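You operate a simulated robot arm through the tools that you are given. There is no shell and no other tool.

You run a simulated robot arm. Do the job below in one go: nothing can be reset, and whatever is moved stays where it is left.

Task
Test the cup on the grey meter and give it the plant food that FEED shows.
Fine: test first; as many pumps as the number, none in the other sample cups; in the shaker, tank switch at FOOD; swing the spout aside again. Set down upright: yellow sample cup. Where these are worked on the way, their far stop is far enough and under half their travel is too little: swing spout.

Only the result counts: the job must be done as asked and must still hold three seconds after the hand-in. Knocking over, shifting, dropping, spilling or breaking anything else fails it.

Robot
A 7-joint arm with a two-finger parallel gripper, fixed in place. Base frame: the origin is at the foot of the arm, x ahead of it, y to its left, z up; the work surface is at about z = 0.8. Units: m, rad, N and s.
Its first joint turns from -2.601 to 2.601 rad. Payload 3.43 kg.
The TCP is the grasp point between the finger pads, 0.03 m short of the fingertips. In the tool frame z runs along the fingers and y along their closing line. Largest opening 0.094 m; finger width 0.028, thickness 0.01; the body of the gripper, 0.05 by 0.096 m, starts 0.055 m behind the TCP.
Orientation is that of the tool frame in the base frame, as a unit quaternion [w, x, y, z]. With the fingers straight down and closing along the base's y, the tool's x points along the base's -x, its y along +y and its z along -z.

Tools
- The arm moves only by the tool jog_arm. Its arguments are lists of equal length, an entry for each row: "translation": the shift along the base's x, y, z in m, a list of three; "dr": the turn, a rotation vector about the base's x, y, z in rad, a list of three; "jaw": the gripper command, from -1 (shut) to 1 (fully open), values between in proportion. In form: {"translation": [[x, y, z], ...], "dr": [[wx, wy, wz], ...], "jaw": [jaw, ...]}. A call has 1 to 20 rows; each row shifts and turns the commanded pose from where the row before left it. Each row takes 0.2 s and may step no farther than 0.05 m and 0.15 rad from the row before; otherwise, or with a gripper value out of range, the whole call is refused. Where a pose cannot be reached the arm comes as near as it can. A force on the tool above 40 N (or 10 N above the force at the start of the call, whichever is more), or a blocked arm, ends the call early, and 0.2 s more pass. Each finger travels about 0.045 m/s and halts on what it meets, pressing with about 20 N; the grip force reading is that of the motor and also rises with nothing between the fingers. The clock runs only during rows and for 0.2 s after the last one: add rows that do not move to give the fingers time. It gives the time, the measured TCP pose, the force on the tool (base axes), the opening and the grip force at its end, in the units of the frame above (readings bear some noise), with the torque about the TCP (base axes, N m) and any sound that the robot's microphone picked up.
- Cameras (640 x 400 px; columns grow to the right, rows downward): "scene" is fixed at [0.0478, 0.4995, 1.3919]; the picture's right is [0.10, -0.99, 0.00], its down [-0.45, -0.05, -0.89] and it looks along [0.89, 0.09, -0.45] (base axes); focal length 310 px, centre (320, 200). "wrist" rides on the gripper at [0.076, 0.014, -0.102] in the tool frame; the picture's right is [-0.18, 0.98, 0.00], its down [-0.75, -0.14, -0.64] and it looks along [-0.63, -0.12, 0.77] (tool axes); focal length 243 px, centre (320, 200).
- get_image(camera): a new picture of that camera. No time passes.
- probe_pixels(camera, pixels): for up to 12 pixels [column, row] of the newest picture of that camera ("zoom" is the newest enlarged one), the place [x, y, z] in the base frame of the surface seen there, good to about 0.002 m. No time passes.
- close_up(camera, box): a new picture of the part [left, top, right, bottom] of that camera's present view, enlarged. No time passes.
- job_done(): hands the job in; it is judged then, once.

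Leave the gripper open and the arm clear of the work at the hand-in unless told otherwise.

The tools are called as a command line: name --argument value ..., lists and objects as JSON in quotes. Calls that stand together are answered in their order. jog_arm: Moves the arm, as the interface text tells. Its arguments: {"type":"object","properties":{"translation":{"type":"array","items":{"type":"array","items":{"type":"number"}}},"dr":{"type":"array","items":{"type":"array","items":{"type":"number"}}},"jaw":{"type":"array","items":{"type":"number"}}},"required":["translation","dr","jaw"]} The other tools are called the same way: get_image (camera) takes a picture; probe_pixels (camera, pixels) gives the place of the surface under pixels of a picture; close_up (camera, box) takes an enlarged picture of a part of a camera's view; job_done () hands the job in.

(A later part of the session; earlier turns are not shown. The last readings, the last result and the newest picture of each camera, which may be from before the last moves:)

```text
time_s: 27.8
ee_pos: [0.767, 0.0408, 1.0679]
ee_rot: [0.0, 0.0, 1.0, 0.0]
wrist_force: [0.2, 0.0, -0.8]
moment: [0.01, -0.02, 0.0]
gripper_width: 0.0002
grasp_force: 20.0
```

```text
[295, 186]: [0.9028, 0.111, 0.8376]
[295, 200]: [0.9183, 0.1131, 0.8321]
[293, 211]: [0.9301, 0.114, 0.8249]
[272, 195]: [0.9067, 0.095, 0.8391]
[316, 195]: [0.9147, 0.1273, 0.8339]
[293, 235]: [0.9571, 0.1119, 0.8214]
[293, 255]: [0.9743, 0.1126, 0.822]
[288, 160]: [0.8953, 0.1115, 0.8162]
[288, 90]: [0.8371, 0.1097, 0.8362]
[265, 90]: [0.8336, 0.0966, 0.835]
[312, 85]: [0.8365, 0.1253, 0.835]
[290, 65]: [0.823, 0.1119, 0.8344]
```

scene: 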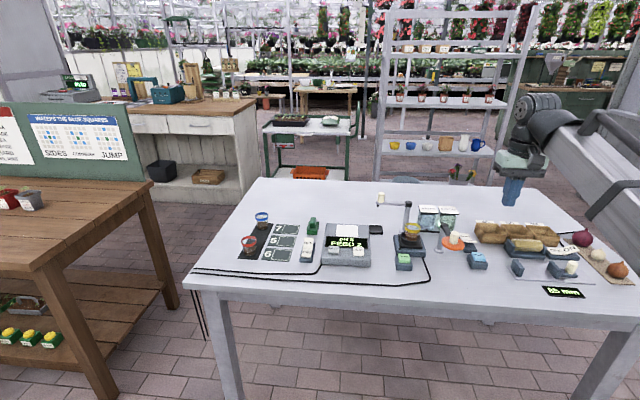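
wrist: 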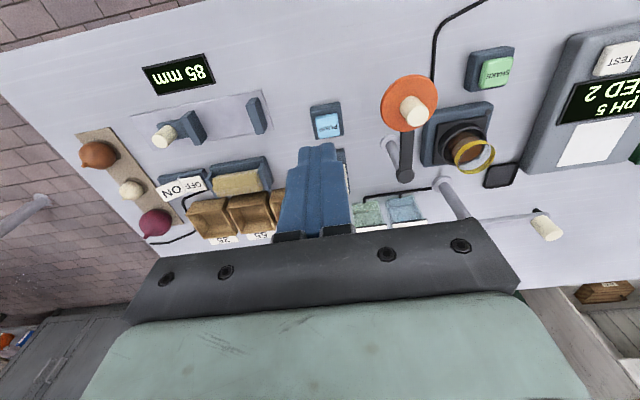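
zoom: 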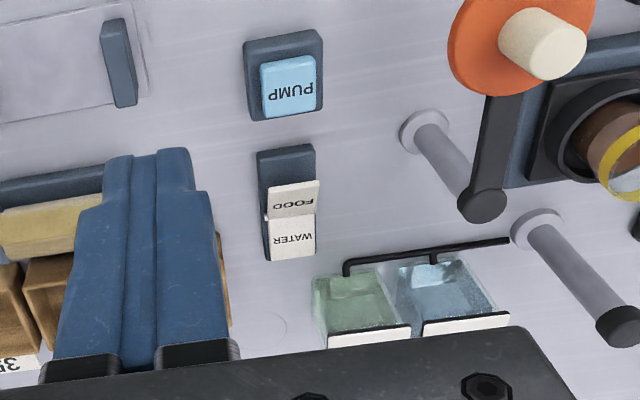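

FOOD's half spans x≈0.897–0.93 at y≈0.111 (edge z≈0.839). I go above its near edge at (0.903, 0.111).

jog_arm --translation '[[0.0227, 0.0118, -0.0274], [0.0227, 0.0118, -0.0274], [0.0227, 0.0118, -0.0274], [0.0227, 0.0118, -0.0274], [0.0227, 0.0118, -0.0274], [0.0228, 0.012, -0.0275], [0, 0, 0]]' --dr '[[0, 0, 0], [0, 0, 0], [0, 0, 0], [0, 0, 0], [0, 0, 0], [0, 0, 0], [0, 0, 0]]' --jaw '[-1, -1, -1, -1, -1, -1, -1]'

get_image --camera "wrist"

close_up --camera "scene" --box '[420, 190, 520, 280]'

```text
time_s: 29.4
ee_pos: [0.9031, 0.1115, 0.9007]
ee_rot: [0.001, 0.0, 1.0, -0.001]
wrist_force: [0.9, -0.5, -1.1]
moment: [0.03, -0.03, 0.02]
gripper_width: 0.0
grasp_force: 19.5
```

```text
taken
```

wrist: 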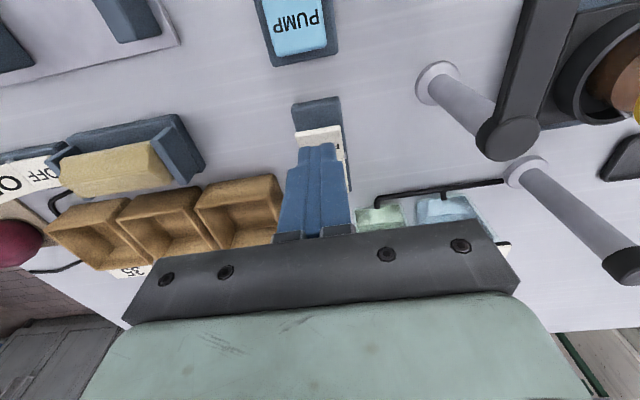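

```text
4.44 times, centred on (470, 235) of scene
```

zoom: 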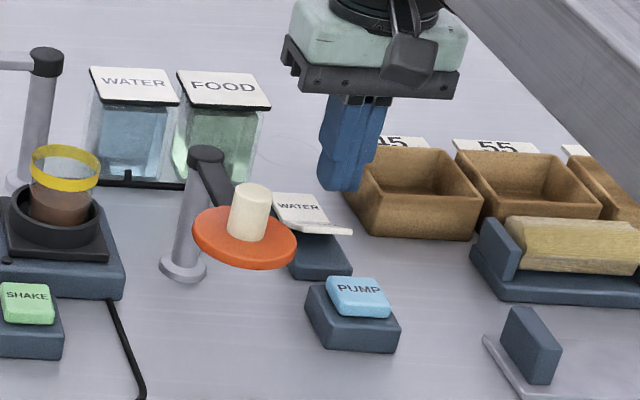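

The fingertips are above the FOOD half. I press it down in small steps.

jog_arm --translation '[[0, 0, -0.02], [0, 0, -0.01], [0, 0, -0.004], [0, 0, -0.004], [0, 0, -0.004], [0, 0, -0.003], [0, 0, -0.002]]' --dr '[[0, 0, 0], [0, 0, 0], [0, 0, 0], [0, 0, 0], [0, 0, 0], [0, 0, 0], [0, 0, 0]]' --jaw '[-1, -1, -1, -1, -1, -1, -1]'

close_up --camera "scene" --box '[420, 190, 520, 280]'

```text
time_s: 31.0
ee_pos: [0.9029, 0.1124, 0.8541]
ee_rot: [0.002, 0.0, 1.0, 0.0]
wrist_force: [0.6, -0.4, 0.1]
moment: [-0.01, 0.01, 0.01]
gripper_width: 0.0
grasp_force: 20.2
```

```text
4.44 times, centred on (470, 235) of scene
```

zoom: 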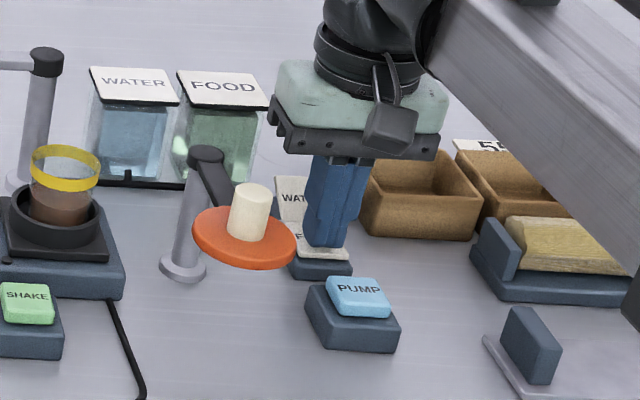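

The rocker seems to have flipped. I rise straight up and look.

jog_arm --translation '[[0, 0, 0.02], [0, 0, 0.04], [0, 0, 0.04], [-0.02, -0.03, 0.03]]' --dr '[[0, 0, 0], [0, 0, 0], [0, 0, 0], [0, 0, 0]]' --jaw '[-1, -1, -1, -1]'

close_up --camera "scene" --box '[420, 200, 520, 280]'

close_up --camera "wrist" --box '[260, 40, 440, 240]'

```text
time_s: 32.0
ee_pos: [0.8825, 0.081, 0.9818]
ee_rot: [0.001, 0.0, 1.0, 0.0]
wrist_force: [0.2, -0.4, -0.1]
moment: [-0.02, -0.01, 0.02]
gripper_width: 0.0002
grasp_force: 20.2
```

```text
5.00 times, centred on (470, 240) of scene
```

zoom: 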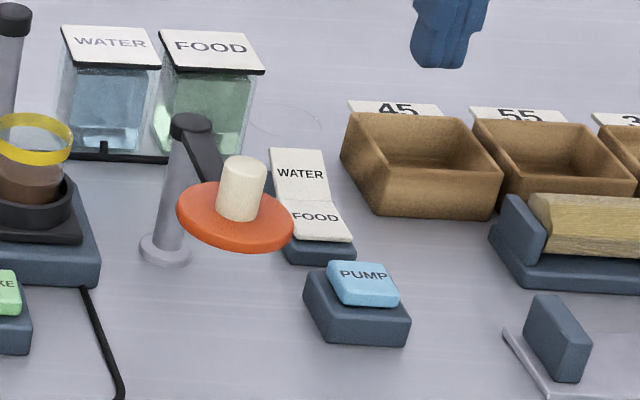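

```text
2.00 times, centred on (350, 140) of wrist
```

zoom: 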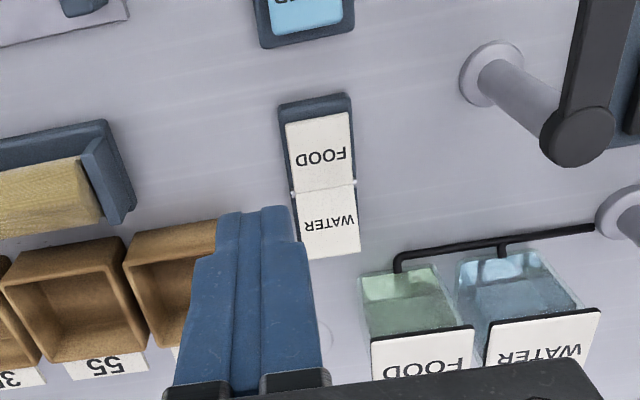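

FOOD is now pressed in (flat), WATER raised. Next the spout: I rise, move left over everything, yaw 0.38 rad and tilt 0.7 rad outward, with the fingers partly open, ending about 0.12 m short of the spout knob.

jog_arm --translation '[[-0.02, 0, 0.04], [-0.02, 0, 0.04], [-0.0054, 0.035, 0], [-0.0054, 0.035, 0], [-0.0054, 0.035, 0], [-0.0054, 0.035, 0], [-0.0054, 0.035, 0], [-0.0054, 0.035, 0], [-0.0054, 0.035, 0], [-0.0054, 0.035, 0], [0.0367, 0, -0.0063], [0.0367, 0, -0.0063], [0.0367, 0, -0.0063], [0, 0, 0]]' --dr '[[0, 0, 0], [0, 0, 0], [0, 0, 0.1267], [0, 0, 0.1267], [0, 0, 0.1267], [0.0519, -0.13, 0], [0.0519, -0.13, 0], [0.0519, -0.13, 0], [0.0519, -0.13, 0], [0.0519, -0.13, 0], [0, 0, 0], [0, 0, 0], [0, 0, 0], [0, 0, 0]]' --jaw '[-1, -1, 0, 0.3, 0.3, 0.3, 0.3, 0.3, 0.3, 0.3, 0.3, 0.3, 0.3, 0.3]'

get_image --camera "wrist"

close_up --camera "scene" --box '[340, 160, 460, 270]'

```text
time_s: 35.0
ee_pos: [0.9086, 0.3617, 1.0444]
ee_rot: [0.338, -0.178, 0.922, 0.065]
wrist_force: [0.3, -0.7, 0.0]
moment: [0.02, 0.01, -0.03]
gripper_width: 0.061
grasp_force: 0.1
```

```text
taken
```

wrist: 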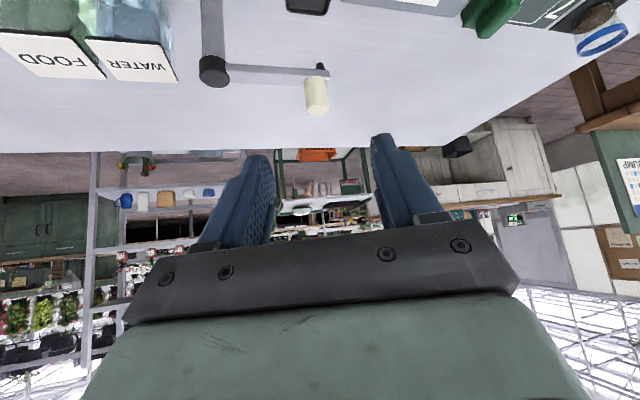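

```text
3.64 times, centred on (400, 215) of scene
```

zoom: 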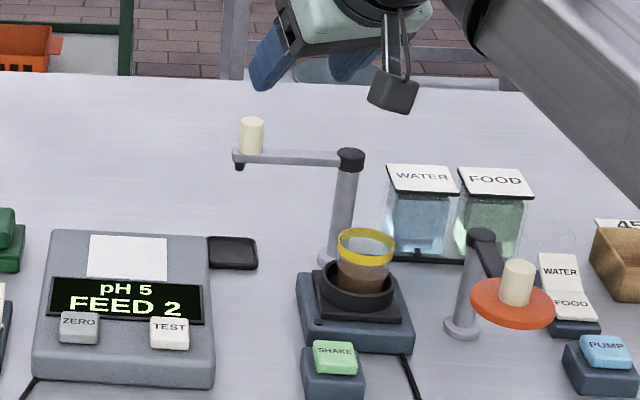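

I measure the knob, arm, post cap, nozzle from the wrist view and the cup's rim from the scene zoom.

probe_pixels --camera "wrist" --pixels '[[314, 112], [315, 95], [305, 95], [326, 93], [318, 80], [270, 72], [215, 70], [203, 72], [228, 72], [214, 57], [321, 66], [290, 68]]'

probe_pixels --camera "zoom" --pixels '[[366, 262], [366, 230], [338, 243], [393, 245], [366, 256], [251, 122], [251, 150], [238, 168], [350, 156], [365, 290], [290, 163], [366, 234]]'

```text
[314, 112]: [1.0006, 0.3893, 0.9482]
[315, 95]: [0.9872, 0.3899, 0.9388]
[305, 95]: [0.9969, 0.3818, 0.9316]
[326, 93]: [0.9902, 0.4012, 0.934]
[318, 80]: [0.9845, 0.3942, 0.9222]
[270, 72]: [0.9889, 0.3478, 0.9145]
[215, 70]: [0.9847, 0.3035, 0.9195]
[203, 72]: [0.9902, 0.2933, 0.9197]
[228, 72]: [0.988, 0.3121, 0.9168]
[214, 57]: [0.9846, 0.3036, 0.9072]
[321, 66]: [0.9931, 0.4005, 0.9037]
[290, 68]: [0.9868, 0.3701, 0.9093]
```

```text
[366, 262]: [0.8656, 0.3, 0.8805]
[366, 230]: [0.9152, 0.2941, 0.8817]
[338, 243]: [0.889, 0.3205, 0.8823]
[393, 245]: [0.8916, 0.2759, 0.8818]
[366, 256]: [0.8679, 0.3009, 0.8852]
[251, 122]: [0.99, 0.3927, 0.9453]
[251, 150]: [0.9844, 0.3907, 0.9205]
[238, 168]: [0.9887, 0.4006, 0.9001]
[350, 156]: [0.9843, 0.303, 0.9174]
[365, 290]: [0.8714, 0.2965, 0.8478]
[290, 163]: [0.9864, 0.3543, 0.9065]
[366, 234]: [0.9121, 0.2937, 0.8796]
```

Knob centre ≈ (0.9955, 0.3915), z 0.917–0.9475; the spout arm's top is z≈0.9145; the pivot ≈ (0.9955, 0.302). The cup stands at (0.891, 0.298), rim top ≈0.886, below the nozzle (≈0.899). I slide in so the fingers straddle the knob.

jog_arm --translation '[[0.0124, 0.00433, -0.0152], [0.0124, 0.00433, -0.0152], [0.0124, 0.00433, -0.0152], [0.0124, 0.00433, -0.0152], [0.0124, 0.00434, -0.0151], [0.0124, 0.00434, -0.0151], [0, 0, 0]]' --dr '[[0, 0, 0], [0, 0, 0], [0, 0, 0], [0, 0, 0], [0, 0, 0], [0, 0, 0], [0, 0, 0]]' --jaw '[0.3, 0.3, 0.3, 0.3, 0.3, 0.3, 0.3]'

get_image --camera "wrist"

close_up --camera "scene" --box '[340, 160, 460, 270]'

```text
time_s: 36.6
ee_pos: [0.9848, 0.3877, 0.9533]
ee_rot: [0.338, -0.178, 0.922, 0.065]
wrist_force: [0.0, -0.3, -0.3]
moment: [0.02, 0.02, 0.01]
gripper_width: 0.0613
grasp_force: 0.0
```

```text
taken
```

wrist: 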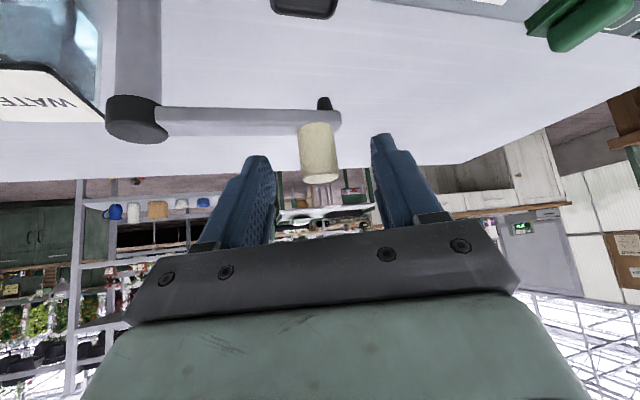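

```text
3.64 times, centred on (400, 215) of scene
```

zoom: 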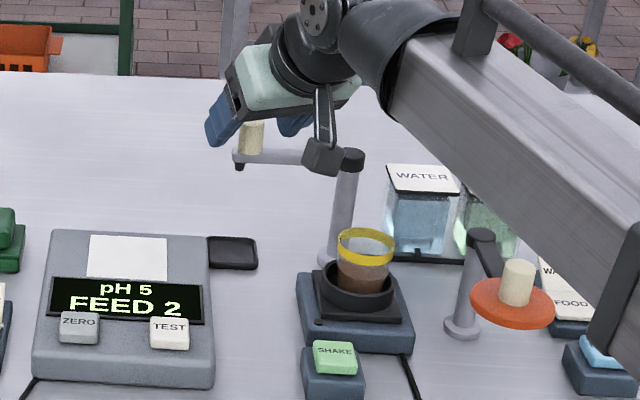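

The knob (columns 302–338) is between the fingers. I check the fingertips' depth relative to the knob before closing.

probe_pixels --camera "wrist" --pixels '[[318, 140], [319, 178], [255, 160], [265, 175], [385, 140], [376, 150], [304, 150], [337, 150], [270, 190]]'

```text
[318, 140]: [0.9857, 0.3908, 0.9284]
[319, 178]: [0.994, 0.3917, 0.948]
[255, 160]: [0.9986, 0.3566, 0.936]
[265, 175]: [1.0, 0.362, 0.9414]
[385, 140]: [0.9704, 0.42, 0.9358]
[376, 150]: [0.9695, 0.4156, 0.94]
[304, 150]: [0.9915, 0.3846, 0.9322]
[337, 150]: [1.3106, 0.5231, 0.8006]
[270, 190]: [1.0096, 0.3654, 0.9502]
```

The fingertips flank the knob at the right depth. I close on it.

jog_arm --translation '[[0, 0, 0], [0, 0, 0], [0, 0, 0], [0, 0, 0], [0, 0, 0]]' --dr '[[0, 0, 0], [0, 0, 0], [0, 0, 0], [0, 0, 0], [0, 0, 0]]' --jaw '[-1, -1, -1, -1, -1]'

get_image --camera "wrist"

```text
time_s: 37.8
ee_pos: [0.9845, 0.387, 0.9552]
ee_rot: [0.336, -0.177, 0.923, 0.064]
wrist_force: [-0.2, -1.2, 0.1]
moment: [-0.02, -0.02, -0.05]
gripper_width: 0.0209
grasp_force: 44.6
```

```text
taken
```

wrist: 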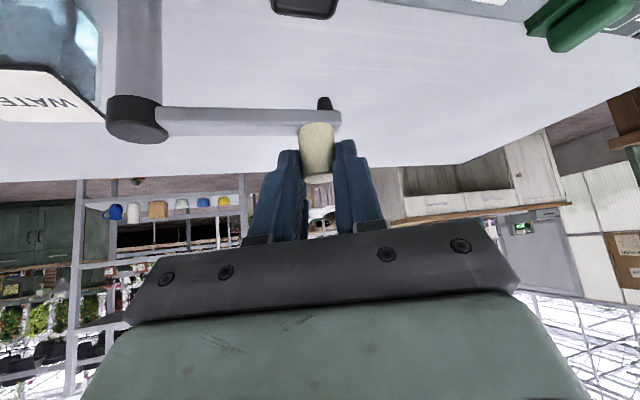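

Gripped the knob (opening 0.0209). I pull it along the arc around the post, first 30°, and check.

jog_arm --translation '[[-0.0117, -0.0008, 0], [-0.0115, -0.0023, 0], [-0.0111, -0.0038, 0], [-0.0105, -0.0052, 0], [0, 0, 0]]' --dr '[[0, 0, 0], [0, 0, 0], [0, 0, 0], [0, 0, 0], [0, 0, 0]]' --jaw '[-1, -1, -1, -1, -1]'

get_image --camera "wrist"

close_up --camera "scene" --box '[340, 160, 460, 270]'

```text
time_s: 39.0
ee_pos: [0.9382, 0.3756, 0.954]
ee_rot: [0.336, -0.178, 0.922, 0.066]
wrist_force: [-6.7, 10.7, -3.4]
moment: [0.37, -0.51, 0.05]
gripper_width: 0.0208
grasp_force: 45.4
```

```text
taken
```

wrist: 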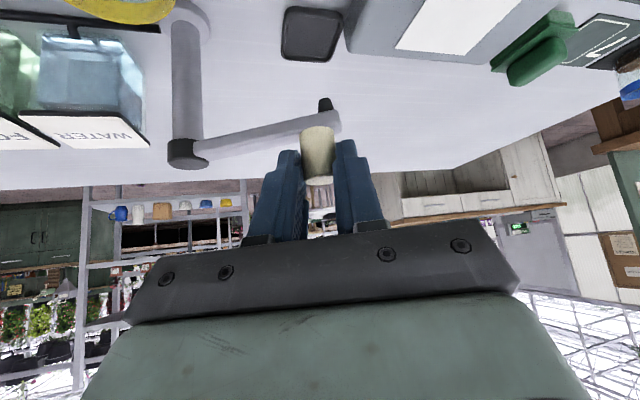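

```text
3.64 times, centred on (400, 215) of scene
```

zoom: 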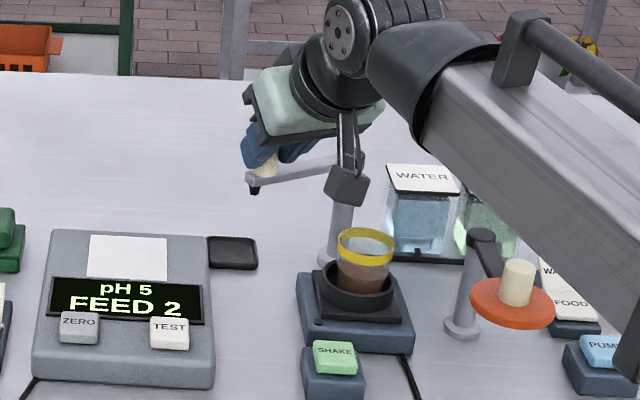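

The spout follows. The side force (about 12 N, pointing radially outward) says the true arc is slightly wider, so I continue with a wider arc for three steps and check.

jog_arm --translation '[[-0.0116, -0.0054, 0], [-0.0104, -0.0072, 0], [-0.0087, -0.0091, 0], [0, 0, 0]]' --dr '[[0, 0, 0], [0, 0, 0], [0, 0, 0], [0, 0, 0]]' --jaw '[-1, -1, -1, -1]'

get_image --camera "wrist"

```text
time_s: 40.0
ee_pos: [0.9074, 0.3536, 0.9544]
ee_rot: [0.338, -0.177, 0.922, 0.064]
wrist_force: [-6.1, 7.1, 6.2]
moment: [0.22, -0.48, 0.22]
gripper_width: 0.0213
grasp_force: 44.9
```

```text
taken
```

wrist: 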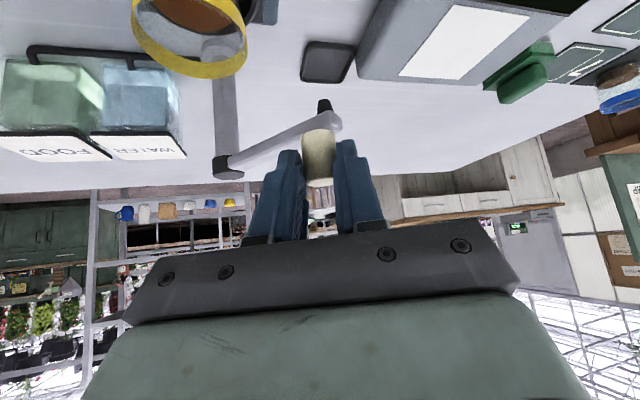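

Still turning well (about 140°). I continue with a little more outward correction.

jog_arm --translation '[[-0.0085, -0.0092, 0], [-0.0065, -0.0108, 0], [-0.0047, -0.0116, 0], [0, 0, 0]]' --dr '[[0, 0, 0], [0, 0, 0], [0, 0, 0], [0, 0, 0]]' --jaw '[-1, -1, -1, -1]'

get_image --camera "wrist"

close_up --camera "scene" --box '[360, 180, 460, 270]'

```text
time_s: 41.0
ee_pos: [0.8882, 0.3215, 0.9545]
ee_rot: [0.337, -0.177, 0.923, 0.064]
wrist_force: [-10.9, 6.6, 4.7]
moment: [0.4, -0.37, 0.48]
gripper_width: 0.0214
grasp_force: 45.0
```

```text
taken
```

wrist: 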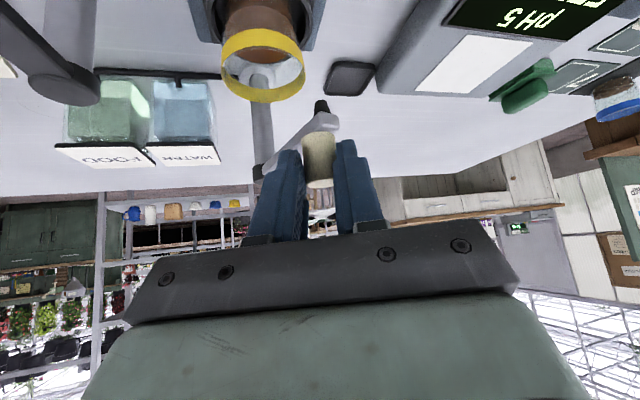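

```text
4.44 times, centred on (410, 225) of scene
```

zoom: 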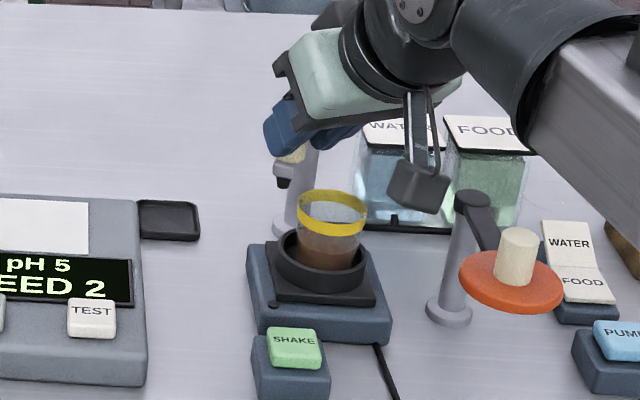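

The nozzle now nears the cup's left rim (about 166°). I finish the arc to about 180°, watching for the stop.

jog_arm --translation '[[-0.0035, -0.0115, 0], [-0.0015, -0.0115, 0], [0, 0, 0]]' --dr '[[0, 0, 0], [0, 0, 0], [0, 0, 0]]' --jaw '[-1, -1, -1]'

get_image --camera "wrist"

close_up --camera "scene" --box '[360, 180, 460, 270]'

```text
time_s: 41.8
ee_pos: [0.8841, 0.2974, 0.9533]
ee_rot: [0.338, -0.177, 0.922, 0.064]
wrist_force: [0.5, 1.0, 1.2]
moment: [-0.05, -0.02, 0.21]
gripper_width: 0.021
grasp_force: 45.2
```

```text
taken
```

wrist: 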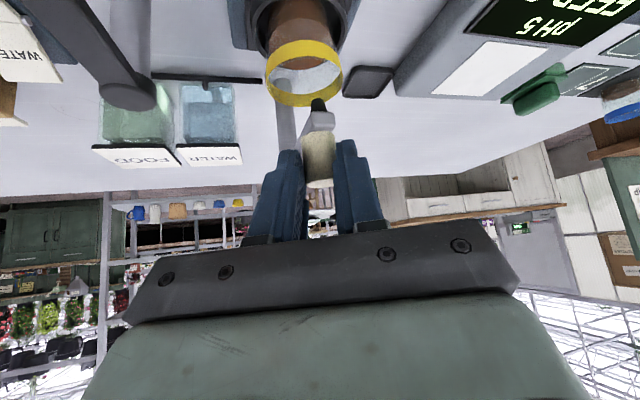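

```text
4.44 times, centred on (410, 225) of scene
```

zoom: 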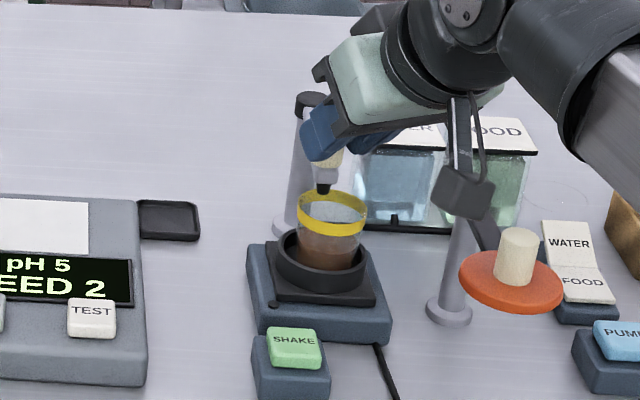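

The spout is roughly over the cup and the force is near zero. I measure the nozzle and cup rim positions.

probe_pixels --camera "zoom" --pixels '[[323, 189], [325, 180], [332, 162], [303, 212], [366, 218], [333, 232], [340, 195], [310, 100]]'

probe_pixels --camera "wrist" --pixels '[[318, 104], [320, 120], [305, 45], [302, 104], [268, 78], [341, 72], [317, 145], [296, 145]]'

```text
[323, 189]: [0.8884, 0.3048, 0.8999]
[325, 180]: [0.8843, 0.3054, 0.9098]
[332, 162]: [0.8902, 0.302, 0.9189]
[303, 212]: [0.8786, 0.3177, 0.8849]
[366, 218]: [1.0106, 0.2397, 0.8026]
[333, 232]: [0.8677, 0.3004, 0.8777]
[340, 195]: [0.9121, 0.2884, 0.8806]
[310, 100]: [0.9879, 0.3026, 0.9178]
```

```text
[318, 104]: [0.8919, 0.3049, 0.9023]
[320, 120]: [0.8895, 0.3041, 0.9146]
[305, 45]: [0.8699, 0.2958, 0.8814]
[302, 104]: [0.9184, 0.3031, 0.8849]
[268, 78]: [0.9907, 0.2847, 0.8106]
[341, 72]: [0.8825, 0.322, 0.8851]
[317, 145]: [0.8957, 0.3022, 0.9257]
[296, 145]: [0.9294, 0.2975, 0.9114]
```

The nozzle is at about (0.8925, 0.304), inside the cup's rim (centre 0.891, 0.298, radius 0.0225). I nudge 5 mm further to find the stop.

jog_arm --translation '[[0, -0.003, 0], [0, -0.002, 0], [0, 0, 0]]' --dr '[[0, 0, 0], [0, 0, 0], [0, 0, 0]]' --jaw '[-1, -1, -1]'

close_up --camera "scene" --box '[360, 180, 460, 270]'

```text
time_s: 42.6
ee_pos: [0.8852, 0.2938, 0.9544]
ee_rot: [0.338, -0.178, 0.922, 0.066]
wrist_force: [-3.3, 3.9, -3.4]
moment: [0.33, -0.41, 0.49]
gripper_width: 0.0208
grasp_force: 44.9
```

```text
4.44 times, centred on (410, 225) of scene
```

zoom: 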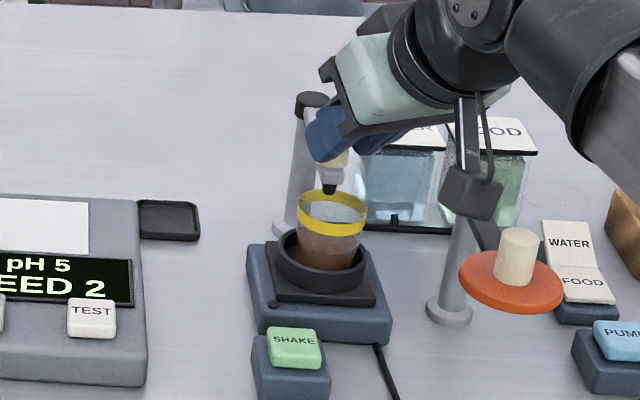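

probe_pixels --camera "zoom" --pixels '[[328, 189], [330, 180], [334, 165], [310, 100]]'

```text
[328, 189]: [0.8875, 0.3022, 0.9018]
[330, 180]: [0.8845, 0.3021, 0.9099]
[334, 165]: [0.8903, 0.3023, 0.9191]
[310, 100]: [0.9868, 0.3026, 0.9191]
```

The nozzle is at about (0.892, 0.301). One more small nudge to see whether the stop has been reached.

jog_arm --translation '[[0, -0.002, 0], [0, -0.002, 0], [0, 0, 0]]' --dr '[[0, 0, 0], [0, 0, 0], [0, 0, 0]]' --jaw '[-1, -1, -1]'

close_up --camera "scene" --box '[360, 180, 460, 270]'

probe_pixels --camera "zoom" --pixels '[[332, 189], [334, 180], [338, 165], [310, 100]]'

```text
time_s: 43.4
ee_pos: [0.8845, 0.2921, 0.9534]
ee_rot: [0.337, -0.179, 0.922, 0.066]
wrist_force: [-5.6, 18.8, -2.7]
moment: [0.05, 0.91, 0.7]
gripper_width: 0.0207
grasp_force: 45.1
```

```text
4.44 times, centred on (410, 225) of scene
```

zoom: 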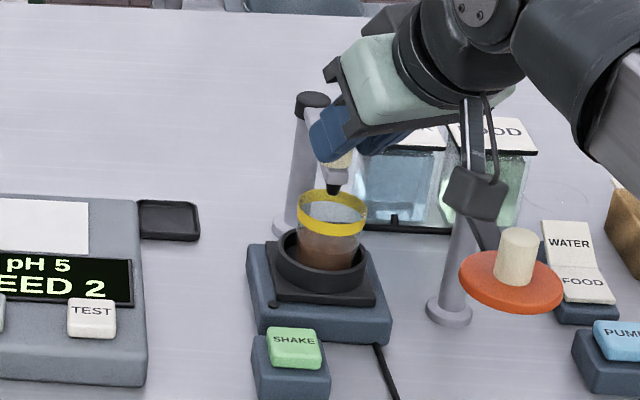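

```text
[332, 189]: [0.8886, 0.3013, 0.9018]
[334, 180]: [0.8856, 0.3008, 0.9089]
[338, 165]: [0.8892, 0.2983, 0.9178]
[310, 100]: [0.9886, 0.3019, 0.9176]
```

The side force jumped to 19 N: the far stop is reached, with the nozzle above the middle of the cup. I ease off 3 mm, open the fingers, and back out along the tool axis.

jog_arm --translation '[[0, 0.0025, 0], [0, 0, 0], [0, 0, 0], [0, 0, 0], [0, 0, 0], [0, 0, 0]]' --dr '[[0, 0, 0], [0, 0, 0], [0, 0, 0], [0, 0, 0], [0, 0, 0], [0, 0, 0]]' --jaw '[-1, -0.4, 0, 0.2, 0.3, 0.3]'

get_image --camera "wrist"

```text
time_s: 44.8
ee_pos: [0.8839, 0.2918, 0.9536]
ee_rot: [0.337, -0.178, 0.922, 0.065]
wrist_force: [0.5, 0.1, 0.4]
moment: [0.0, -0.01, -0.04]
gripper_width: 0.0613
grasp_force: 0.1
```

```text
taken
```

wrist: 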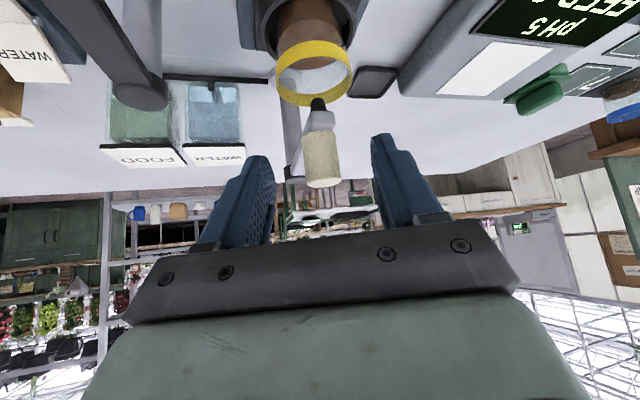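

The knob is free between the open fingers. I back out along the tool axis.

jog_arm --translation '[[-0.006, -0.0024, 0.0077], [-0.012, -0.0048, 0.0153], [-0.012, -0.0048, 0.0153], [-0.012, -0.0048, 0.0153], [-0.012, -0.0048, 0.0153], [-0.012, -0.0048, 0.0153], [-0.006, 0, 0.02], [0, 0, 0]]' --dr '[[0, 0, 0], [0, 0, 0], [0, 0, 0], [0, 0, 0], [0, 0, 0], [0, 0, 0], [0, 0, 0], [0, 0, 0]]' --jaw '[0.3, 0.3, 0.3, 0.3, 0.3, 0.3, 0.3, 0.3]'

get_image --camera "wrist"

close_up --camera "scene" --box '[360, 180, 460, 270]'

```text
time_s: 46.6
ee_pos: [0.8116, 0.2658, 1.058]
ee_rot: [0.337, -0.178, 0.922, 0.065]
wrist_force: [1.3, -0.1, -0.5]
moment: [-0.01, -0.03, 0.01]
gripper_width: 0.061
grasp_force: 0.1
```

```text
taken
```

wrist: 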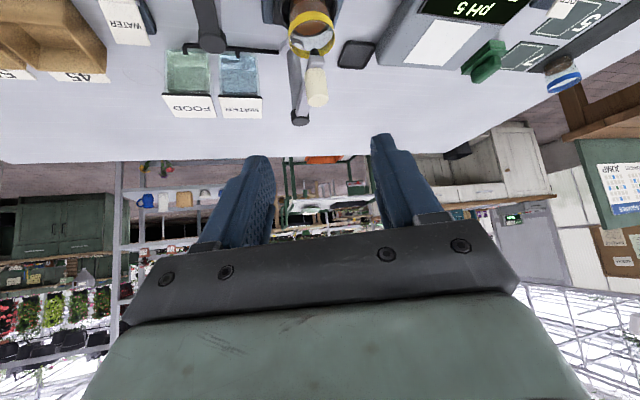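

```text
4.44 times, centred on (410, 225) of scene
```

zoom: 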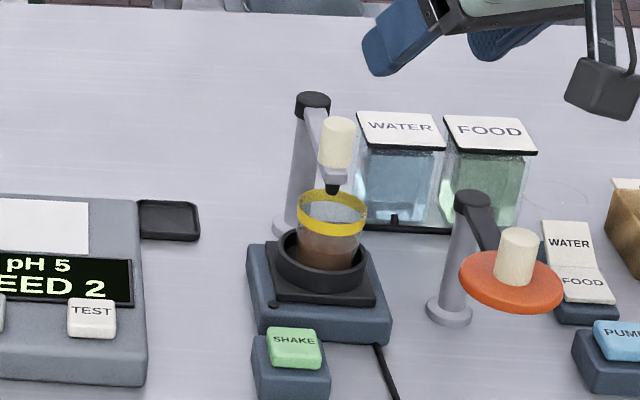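

The spout stays above the cup. Now to the PUMP button: I undo tilt and yaw on the way right, close the fingers and end up above the button at (0.833, 0.111).

jog_arm --translation '[[0, -0.0309, 0], [0, -0.0309, 0], [0, -0.0309, 0], [0, -0.0309, 0], [0, -0.0309, 0], [0.007, 0, -0.036], [0.007, 0, -0.036], [0.007, 0, -0.036], [0, 0, 0]]' --dr '[[-0.0519, 0.13, 0], [-0.0519, 0.13, 0], [-0.0519, 0.13, 0], [-0.0519, 0.13, 0], [-0.0519, 0.13, 0], [0, 0, -0.1267], [0, 0, -0.1267], [0, 0, -0.1267], [0, 0, 0]]' --jaw '[-1, -1, -1, -1, -1, -1, -1, -1, -1]'

get_image --camera "wrist"

close_up --camera "scene" --box '[400, 190, 520, 290]'

```text
time_s: 48.6
ee_pos: [0.8351, 0.108, 0.9488]
ee_rot: [0.001, 0.001, 1.0, 0.0]
wrist_force: [0.7, 0.1, 0.0]
moment: [-0.01, -0.01, 0.01]
gripper_width: 0.0002
grasp_force: 20.1
```

```text
taken
```

wrist: 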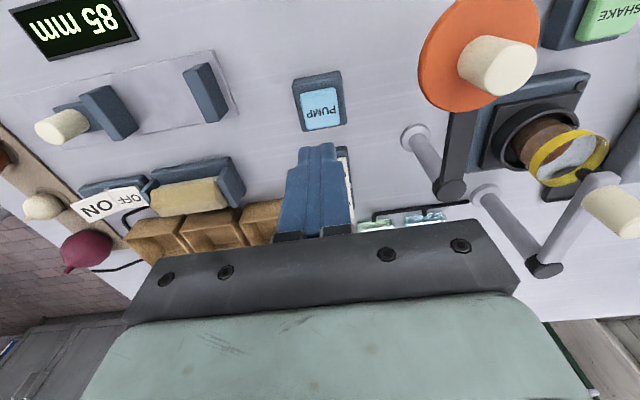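

```text
4.00 times, centred on (460, 240) of scene
```

zoom: 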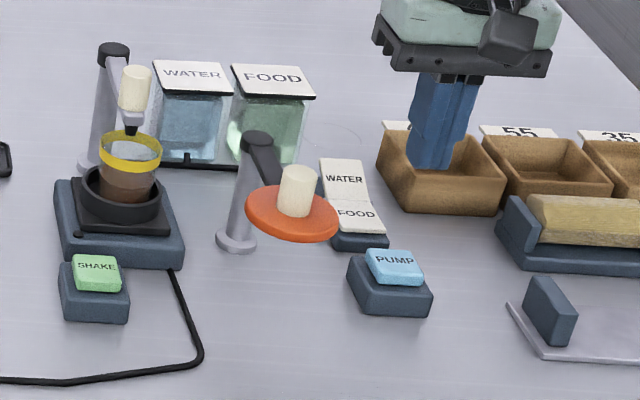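

I re-measure the PUMP button from the wrist view.

probe_pixels --camera "wrist" --pixels '[[320, 108], [304, 108], [338, 106], [320, 92], [322, 124]]'

```text
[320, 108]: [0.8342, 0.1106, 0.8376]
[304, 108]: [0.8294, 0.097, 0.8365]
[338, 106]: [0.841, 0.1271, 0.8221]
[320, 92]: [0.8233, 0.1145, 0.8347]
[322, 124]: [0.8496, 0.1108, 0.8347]
```

PUMP's top centre is (0.834, 0.111, 0.836). First press: down in small steps.

jog_arm --translation '[[0, 0, -0.04], [0, 0, -0.035], [0, 0, -0.004], [0, 0, -0.003], [0, 0, -0.003], [0, 0, -0.003]]' --dr '[[0, 0, 0], [0, 0, 0], [0, 0, 0], [0, 0, 0], [0, 0, 0], [0, 0, 0]]' --jaw '[-1, -1, -1, -1, -1, -1]'

close_up --camera "scene" --box '[380, 190, 500, 290]'

```text
time_s: 50.0
ee_pos: [0.833, 0.111, 0.8622]
ee_rot: [0.0, 0.0, 1.0, 0.0]
wrist_force: [0.2, 0.6, 1.1]
moment: [0.0, -0.01, -0.01]
gripper_width: 0.0
grasp_force: 20.0
```

```text
4.00 times, centred on (440, 240) of scene
```

zoom: 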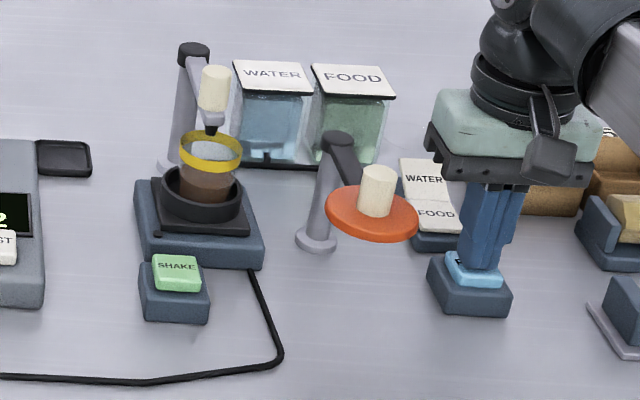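

Contact (about 1 N) but no click yet. I press 2 mm deeper.

jog_arm --translation '[[0, 0, -0.001], [0, 0, -0.001], [0, 0, 0]]' --dr '[[0, 0, 0], [0, 0, 0], [0, 0, 0]]' --jaw '[-1, -1, -1]'

close_up --camera "scene" --box '[380, 190, 500, 290]'

```text
time_s: 50.8
ee_pos: [0.8331, 0.1104, 0.86]
ee_rot: [0.001, 0.0, 1.0, 0.0]
wrist_force: [0.2, -0.1, 2.3]
moment: [-0.04, -0.04, 0.01]
gripper_width: 0.0
grasp_force: 20.2
heard: click
```

```text
4.00 times, centred on (440, 240) of scene
```

zoom: 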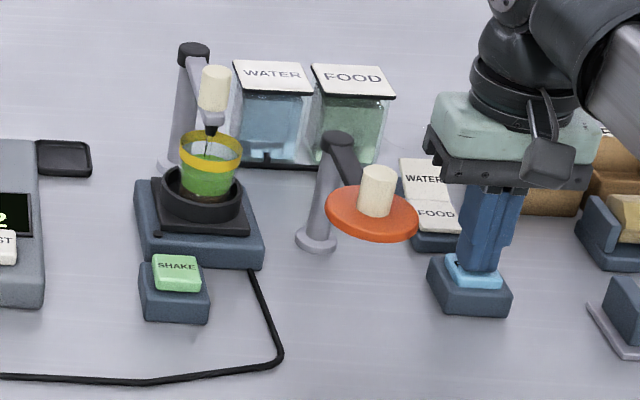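

One click and green food went into the cup. I release fully, wait, and look.

jog_arm --translation '[[0, 0, 0.01], [0, 0, 0.015], [0, 0, 0], [0, 0, 0], [0, 0, 0]]' --dr '[[0, 0, 0], [0, 0, 0], [0, 0, 0], [0, 0, 0], [0, 0, 0]]' --jaw '[-1, -1, -1, -1, -1]'

close_up --camera "scene" --box '[380, 190, 500, 290]'

```text
time_s: 52.0
ee_pos: [0.8333, 0.1112, 0.885]
ee_rot: [-0.001, 0.0, 1.0, 0.0]
wrist_force: [-0.9, 0.2, 0.1]
moment: [-0.02, 0.03, -0.01]
gripper_width: 0.0
grasp_force: 20.0
```

```text
4.00 times, centred on (440, 240) of scene
```

zoom: 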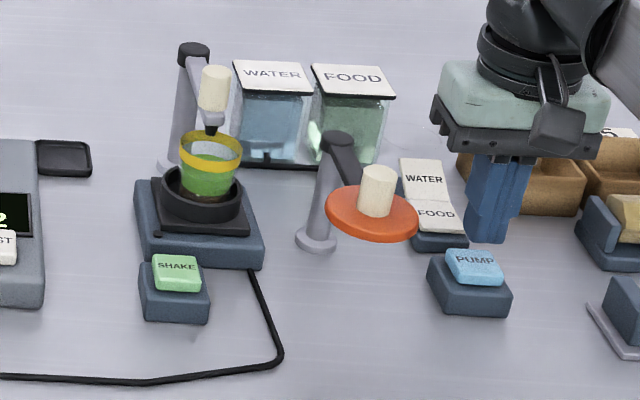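

The button is up again and the cup holds one portion. Second press.

jog_arm --translation '[[0, 0, -0.012], [0, 0, -0.005], [0, 0, -0.003], [0, 0, -0.003], [0, 0, -0.002], [0, 0, 0]]' --dr '[[0, 0, 0], [0, 0, 0], [0, 0, 0], [0, 0, 0], [0, 0, 0], [0, 0, 0]]' --jaw '[-1, -1, -1, -1, -1, -1]'

close_up --camera "scene" --box '[380, 190, 500, 290]'

```text
time_s: 53.4
ee_pos: [0.8332, 0.1117, 0.8604]
ee_rot: [0.001, 0.0, 1.0, -0.001]
wrist_force: [1.2, -1.0, 1.9]
moment: [-0.03, -0.01, -0.04]
gripper_width: 0.0
grasp_force: 19.8
heard: click
```

```text
4.00 times, centred on (440, 240) of scene
```

zoom: 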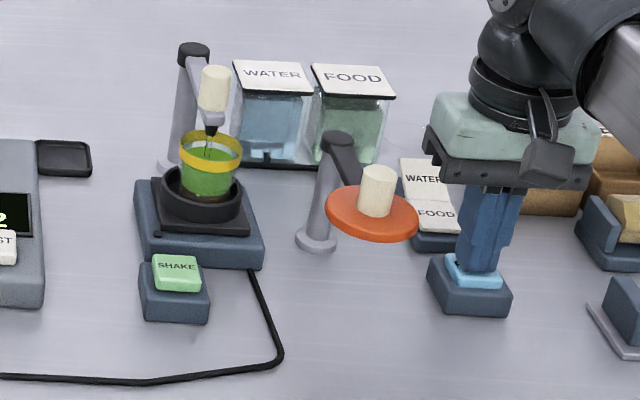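

Second click: the second portion flowed in. I rise straight up off the button and look.

jog_arm --translation '[[0, 0, 0.01], [0, 0, 0.04], [0, 0, 0.045], [0, 0, 0.045], [0, 0, 0.045], [0, 0, 0]]' --dr '[[0, 0, 0], [0, 0, 0], [0, 0, 0], [0, 0, 0], [0, 0, 0], [0, 0, 0]]' --jaw '[-1, -1, -1, -1, -1, -1]'

close_up --camera "scene" --box '[360, 180, 460, 270]'

```text
time_s: 54.8
ee_pos: [0.8327, 0.1126, 1.0446]
ee_rot: [0.0, 0.0, 1.0, 0.0]
wrist_force: [-0.4, 0.0, -0.4]
moment: [0.02, 0.01, -0.03]
gripper_width: 0.0002
grasp_force: 20.3
```

```text
4.44 times, centred on (410, 225) of scene
```

zoom: 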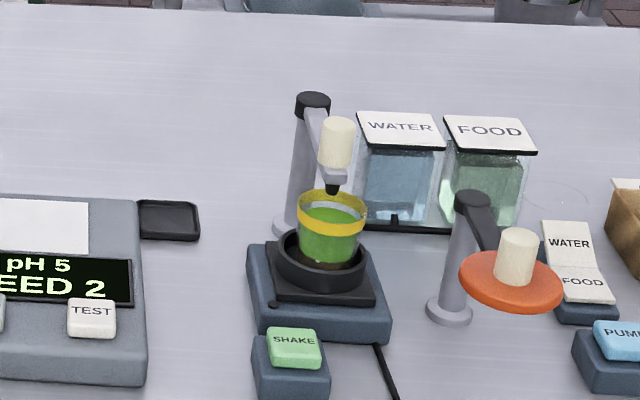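

Flow has stopped; the spout is still over the cup. I measure the knob's present place.

probe_pixels --camera "zoom" --pixels '[[337, 124], [337, 119], [337, 145], [337, 160], [321, 145], [353, 145], [337, 132], [313, 105], [333, 215], [333, 227], [333, 175]]'

```text
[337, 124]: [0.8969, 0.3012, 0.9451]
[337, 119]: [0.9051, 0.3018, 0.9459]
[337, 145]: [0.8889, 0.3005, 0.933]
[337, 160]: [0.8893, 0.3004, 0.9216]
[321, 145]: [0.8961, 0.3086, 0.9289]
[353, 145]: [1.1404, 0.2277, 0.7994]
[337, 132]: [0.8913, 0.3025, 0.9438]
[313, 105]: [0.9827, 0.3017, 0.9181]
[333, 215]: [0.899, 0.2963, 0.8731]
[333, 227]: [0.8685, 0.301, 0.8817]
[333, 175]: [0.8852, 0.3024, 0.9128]
```

The knob centre is at about (0.8995, 0.3005). I go back over to the approach point, yawing 0.38 rad and tilting 0.7 rad, fingers partly open.

jog_arm --translation '[[-0.0021, 0.0195, 0.0005], [-0.0021, 0.0195, 0.0005], [-0.0021, 0.0195, 0], [-0.0021, 0.0195, 0], [-0.0021, 0.0195, 0], [-0.0021, 0.0195, 0], [-0.002, 0.0195, 0], [-0.002, 0.0196, 0], [0, 0, 0]]' --dr '[[0, 0, 0.1267], [0, 0, 0.1267], [0, 0, 0.1267], [0.0519, -0.13, 0], [0.0519, -0.13, 0], [0.0519, -0.13, 0], [0.0519, -0.13, 0], [0.0519, -0.13, 0], [0, 0, 0]]' --jaw '[0, 0.3, 0.3, 0.3, 0.3, 0.3, 0.3, 0.3, 0.3]'

get_image --camera "wrist"

```text
time_s: 56.8
ee_pos: [0.8171, 0.2677, 1.0456]
ee_rot: [0.338, -0.178, 0.922, 0.066]
wrist_force: [0.1, -0.1, 0.3]
moment: [-0.03, -0.01, 0.0]
gripper_width: 0.0609
grasp_force: 0.1
```

```text
taken
```

wrist: 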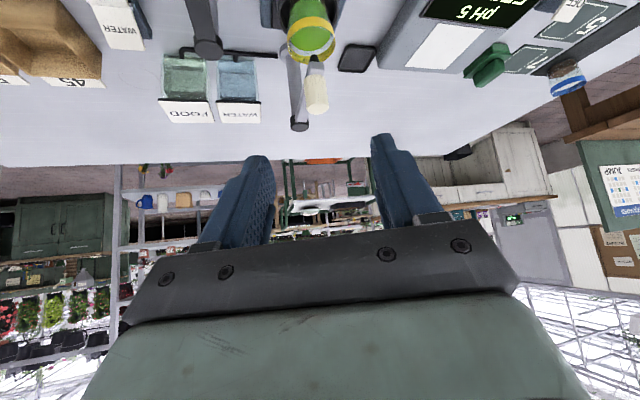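

Aligned with the knob at wrist pixel (316,92). I slide in along the tool axis.

jog_arm --translation '[[0.012, 0.0048, -0.0154], [0.012, 0.0048, -0.0154], [0.012, 0.0048, -0.0153], [0.012, 0.0048, -0.0153], [0.012, 0.0048, -0.0153], [0.0118, 0.0047, -0.0153], [0, 0, 0]]' --dr '[[0, 0, 0], [0, 0, 0], [0, 0, 0], [0, 0, 0], [0, 0, 0], [0, 0, 0], [0, 0, 0]]' --jaw '[0.3, 0.3, 0.3, 0.3, 0.3, 0.3, 0.3]'

get_image --camera "wrist"

```text
time_s: 58.4
ee_pos: [0.8868, 0.2952, 0.9551]
ee_rot: [0.337, -0.177, 0.922, 0.065]
wrist_force: [-0.3, 0.4, 0.8]
moment: [0.02, 0.01, 0.01]
gripper_width: 0.0611
grasp_force: 0.1
```

```text
taken
```

wrist: 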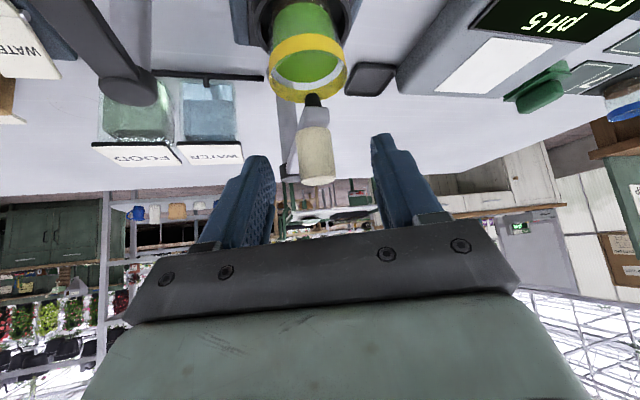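

The knob is between the fingers. I close on it.

jog_arm --translation '[[0, 0, 0], [0, 0, 0], [0, 0, 0], [0, 0, 0], [0, 0, 0]]' --dr '[[0, 0, 0], [0, 0, 0], [0, 0, 0], [0, 0, 0], [0, 0, 0]]' --jaw '[-1, -1, -1, -1, -1]'

get_image --camera "wrist"

```text
time_s: 59.6
ee_pos: [0.8867, 0.2958, 0.9537]
ee_rot: [0.337, -0.178, 0.922, 0.065]
wrist_force: [0.0, 0.4, -0.1]
moment: [0.07, -0.1, 0.02]
gripper_width: 0.0211
grasp_force: 44.4
```

```text
taken
```

wrist: 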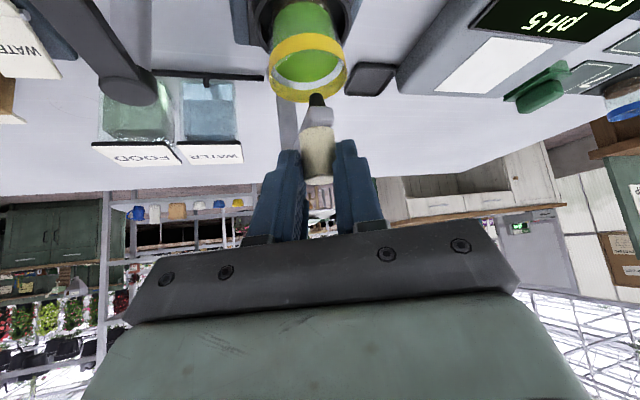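

Gripped. I swing the spout back along the arc, first 30°, watching the force.

jog_arm --translation '[[0.0008, 0.0121, 0], [0.0024, 0.0118, 0], [0.0038, 0.0115, 0], [0.0054, 0.0109, 0], [0, 0, 0]]' --dr '[[0, 0, 0], [0, 0, 0], [0, 0, 0], [0, 0, 0], [0, 0, 0]]' --jaw '[-1, -1, -1, -1, -1]'

get_image --camera "wrist"

close_up --camera "scene" --box '[360, 180, 460, 270]'

```text
time_s: 60.8
ee_pos: [0.9002, 0.3429, 0.955]
ee_rot: [0.338, -0.177, 0.922, 0.065]
wrist_force: [4.0, -4.4, 6.1]
moment: [-0.27, 0.24, -0.15]
gripper_width: 0.0206
grasp_force: 45.3
```

```text
taken
```

wrist: 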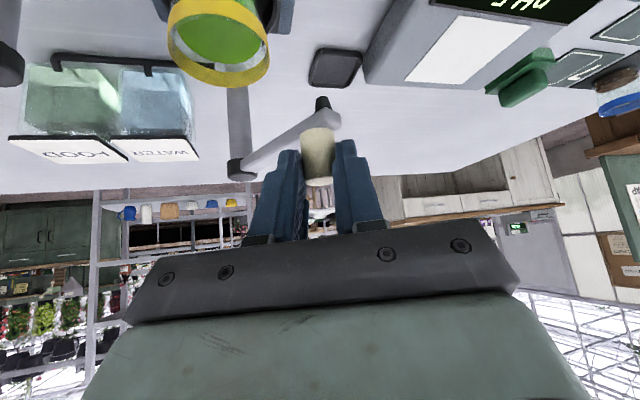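

```text
4.44 times, centred on (410, 225) of scene
```

zoom: 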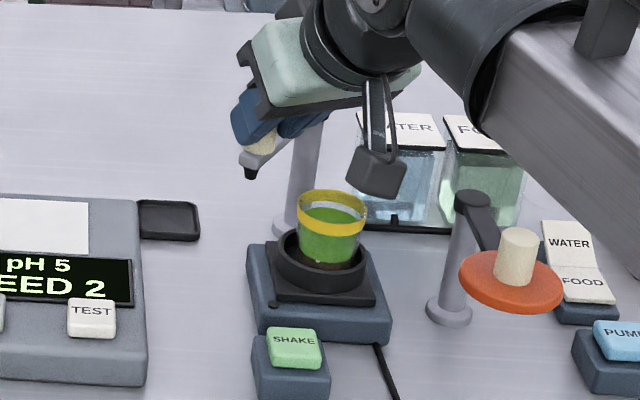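

Moving well, with small force. Next 4 steps.

jog_arm --translation '[[0.0072, 0.0098, 0], [0.0083, 0.0089, 0], [0.0091, 0.008, 0], [0.01, 0.0067, 0], [0, 0, 0]]' --dr '[[0, 0, 0], [0, 0, 0], [0, 0, 0], [0, 0, 0], [0, 0, 0]]' --jaw '[-1, -1, -1, -1, -1]'

get_image --camera "wrist"

```text
time_s: 62.0
ee_pos: [0.936, 0.3742, 0.9543]
ee_rot: [0.338, -0.178, 0.922, 0.064]
wrist_force: [2.7, -10.3, 6.6]
moment: [-0.14, 0.32, -0.42]
gripper_width: 0.021
grasp_force: 45.4
```

```text
taken
```

wrist: 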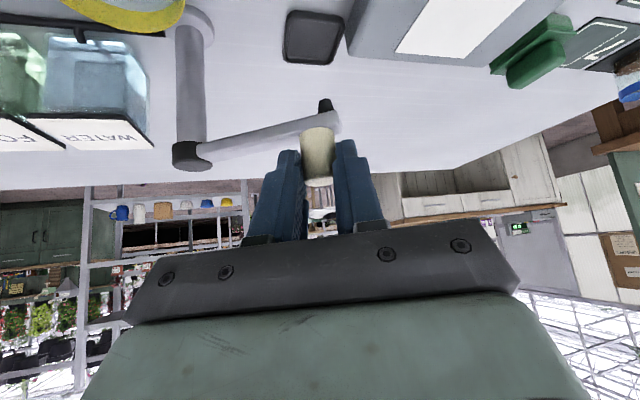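

About 120° now, slight inward force; I flatten the arc a little and continue.

jog_arm --translation '[[0.0113, 0.003, 0], [0.0118, 0.0028, 0], [0.0121, 0.002, 0], [0, 0, 0]]' --dr '[[0, 0, 0], [0, 0, 0], [0, 0, 0], [0, 0, 0]]' --jaw '[-1, -1, -1, -1]'

get_image --camera "wrist"

```text
time_s: 63.0
ee_pos: [0.9693, 0.3851, 0.9537]
ee_rot: [0.337, -0.178, 0.922, 0.067]
wrist_force: [-6.3, 20.4, 7.4]
moment: [0.21, 1.13, 0.1]
gripper_width: 0.0208
grasp_force: 45.1
```

```text
taken
```

wrist: 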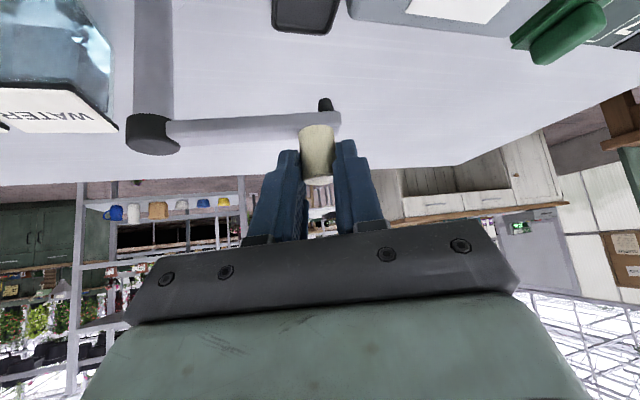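

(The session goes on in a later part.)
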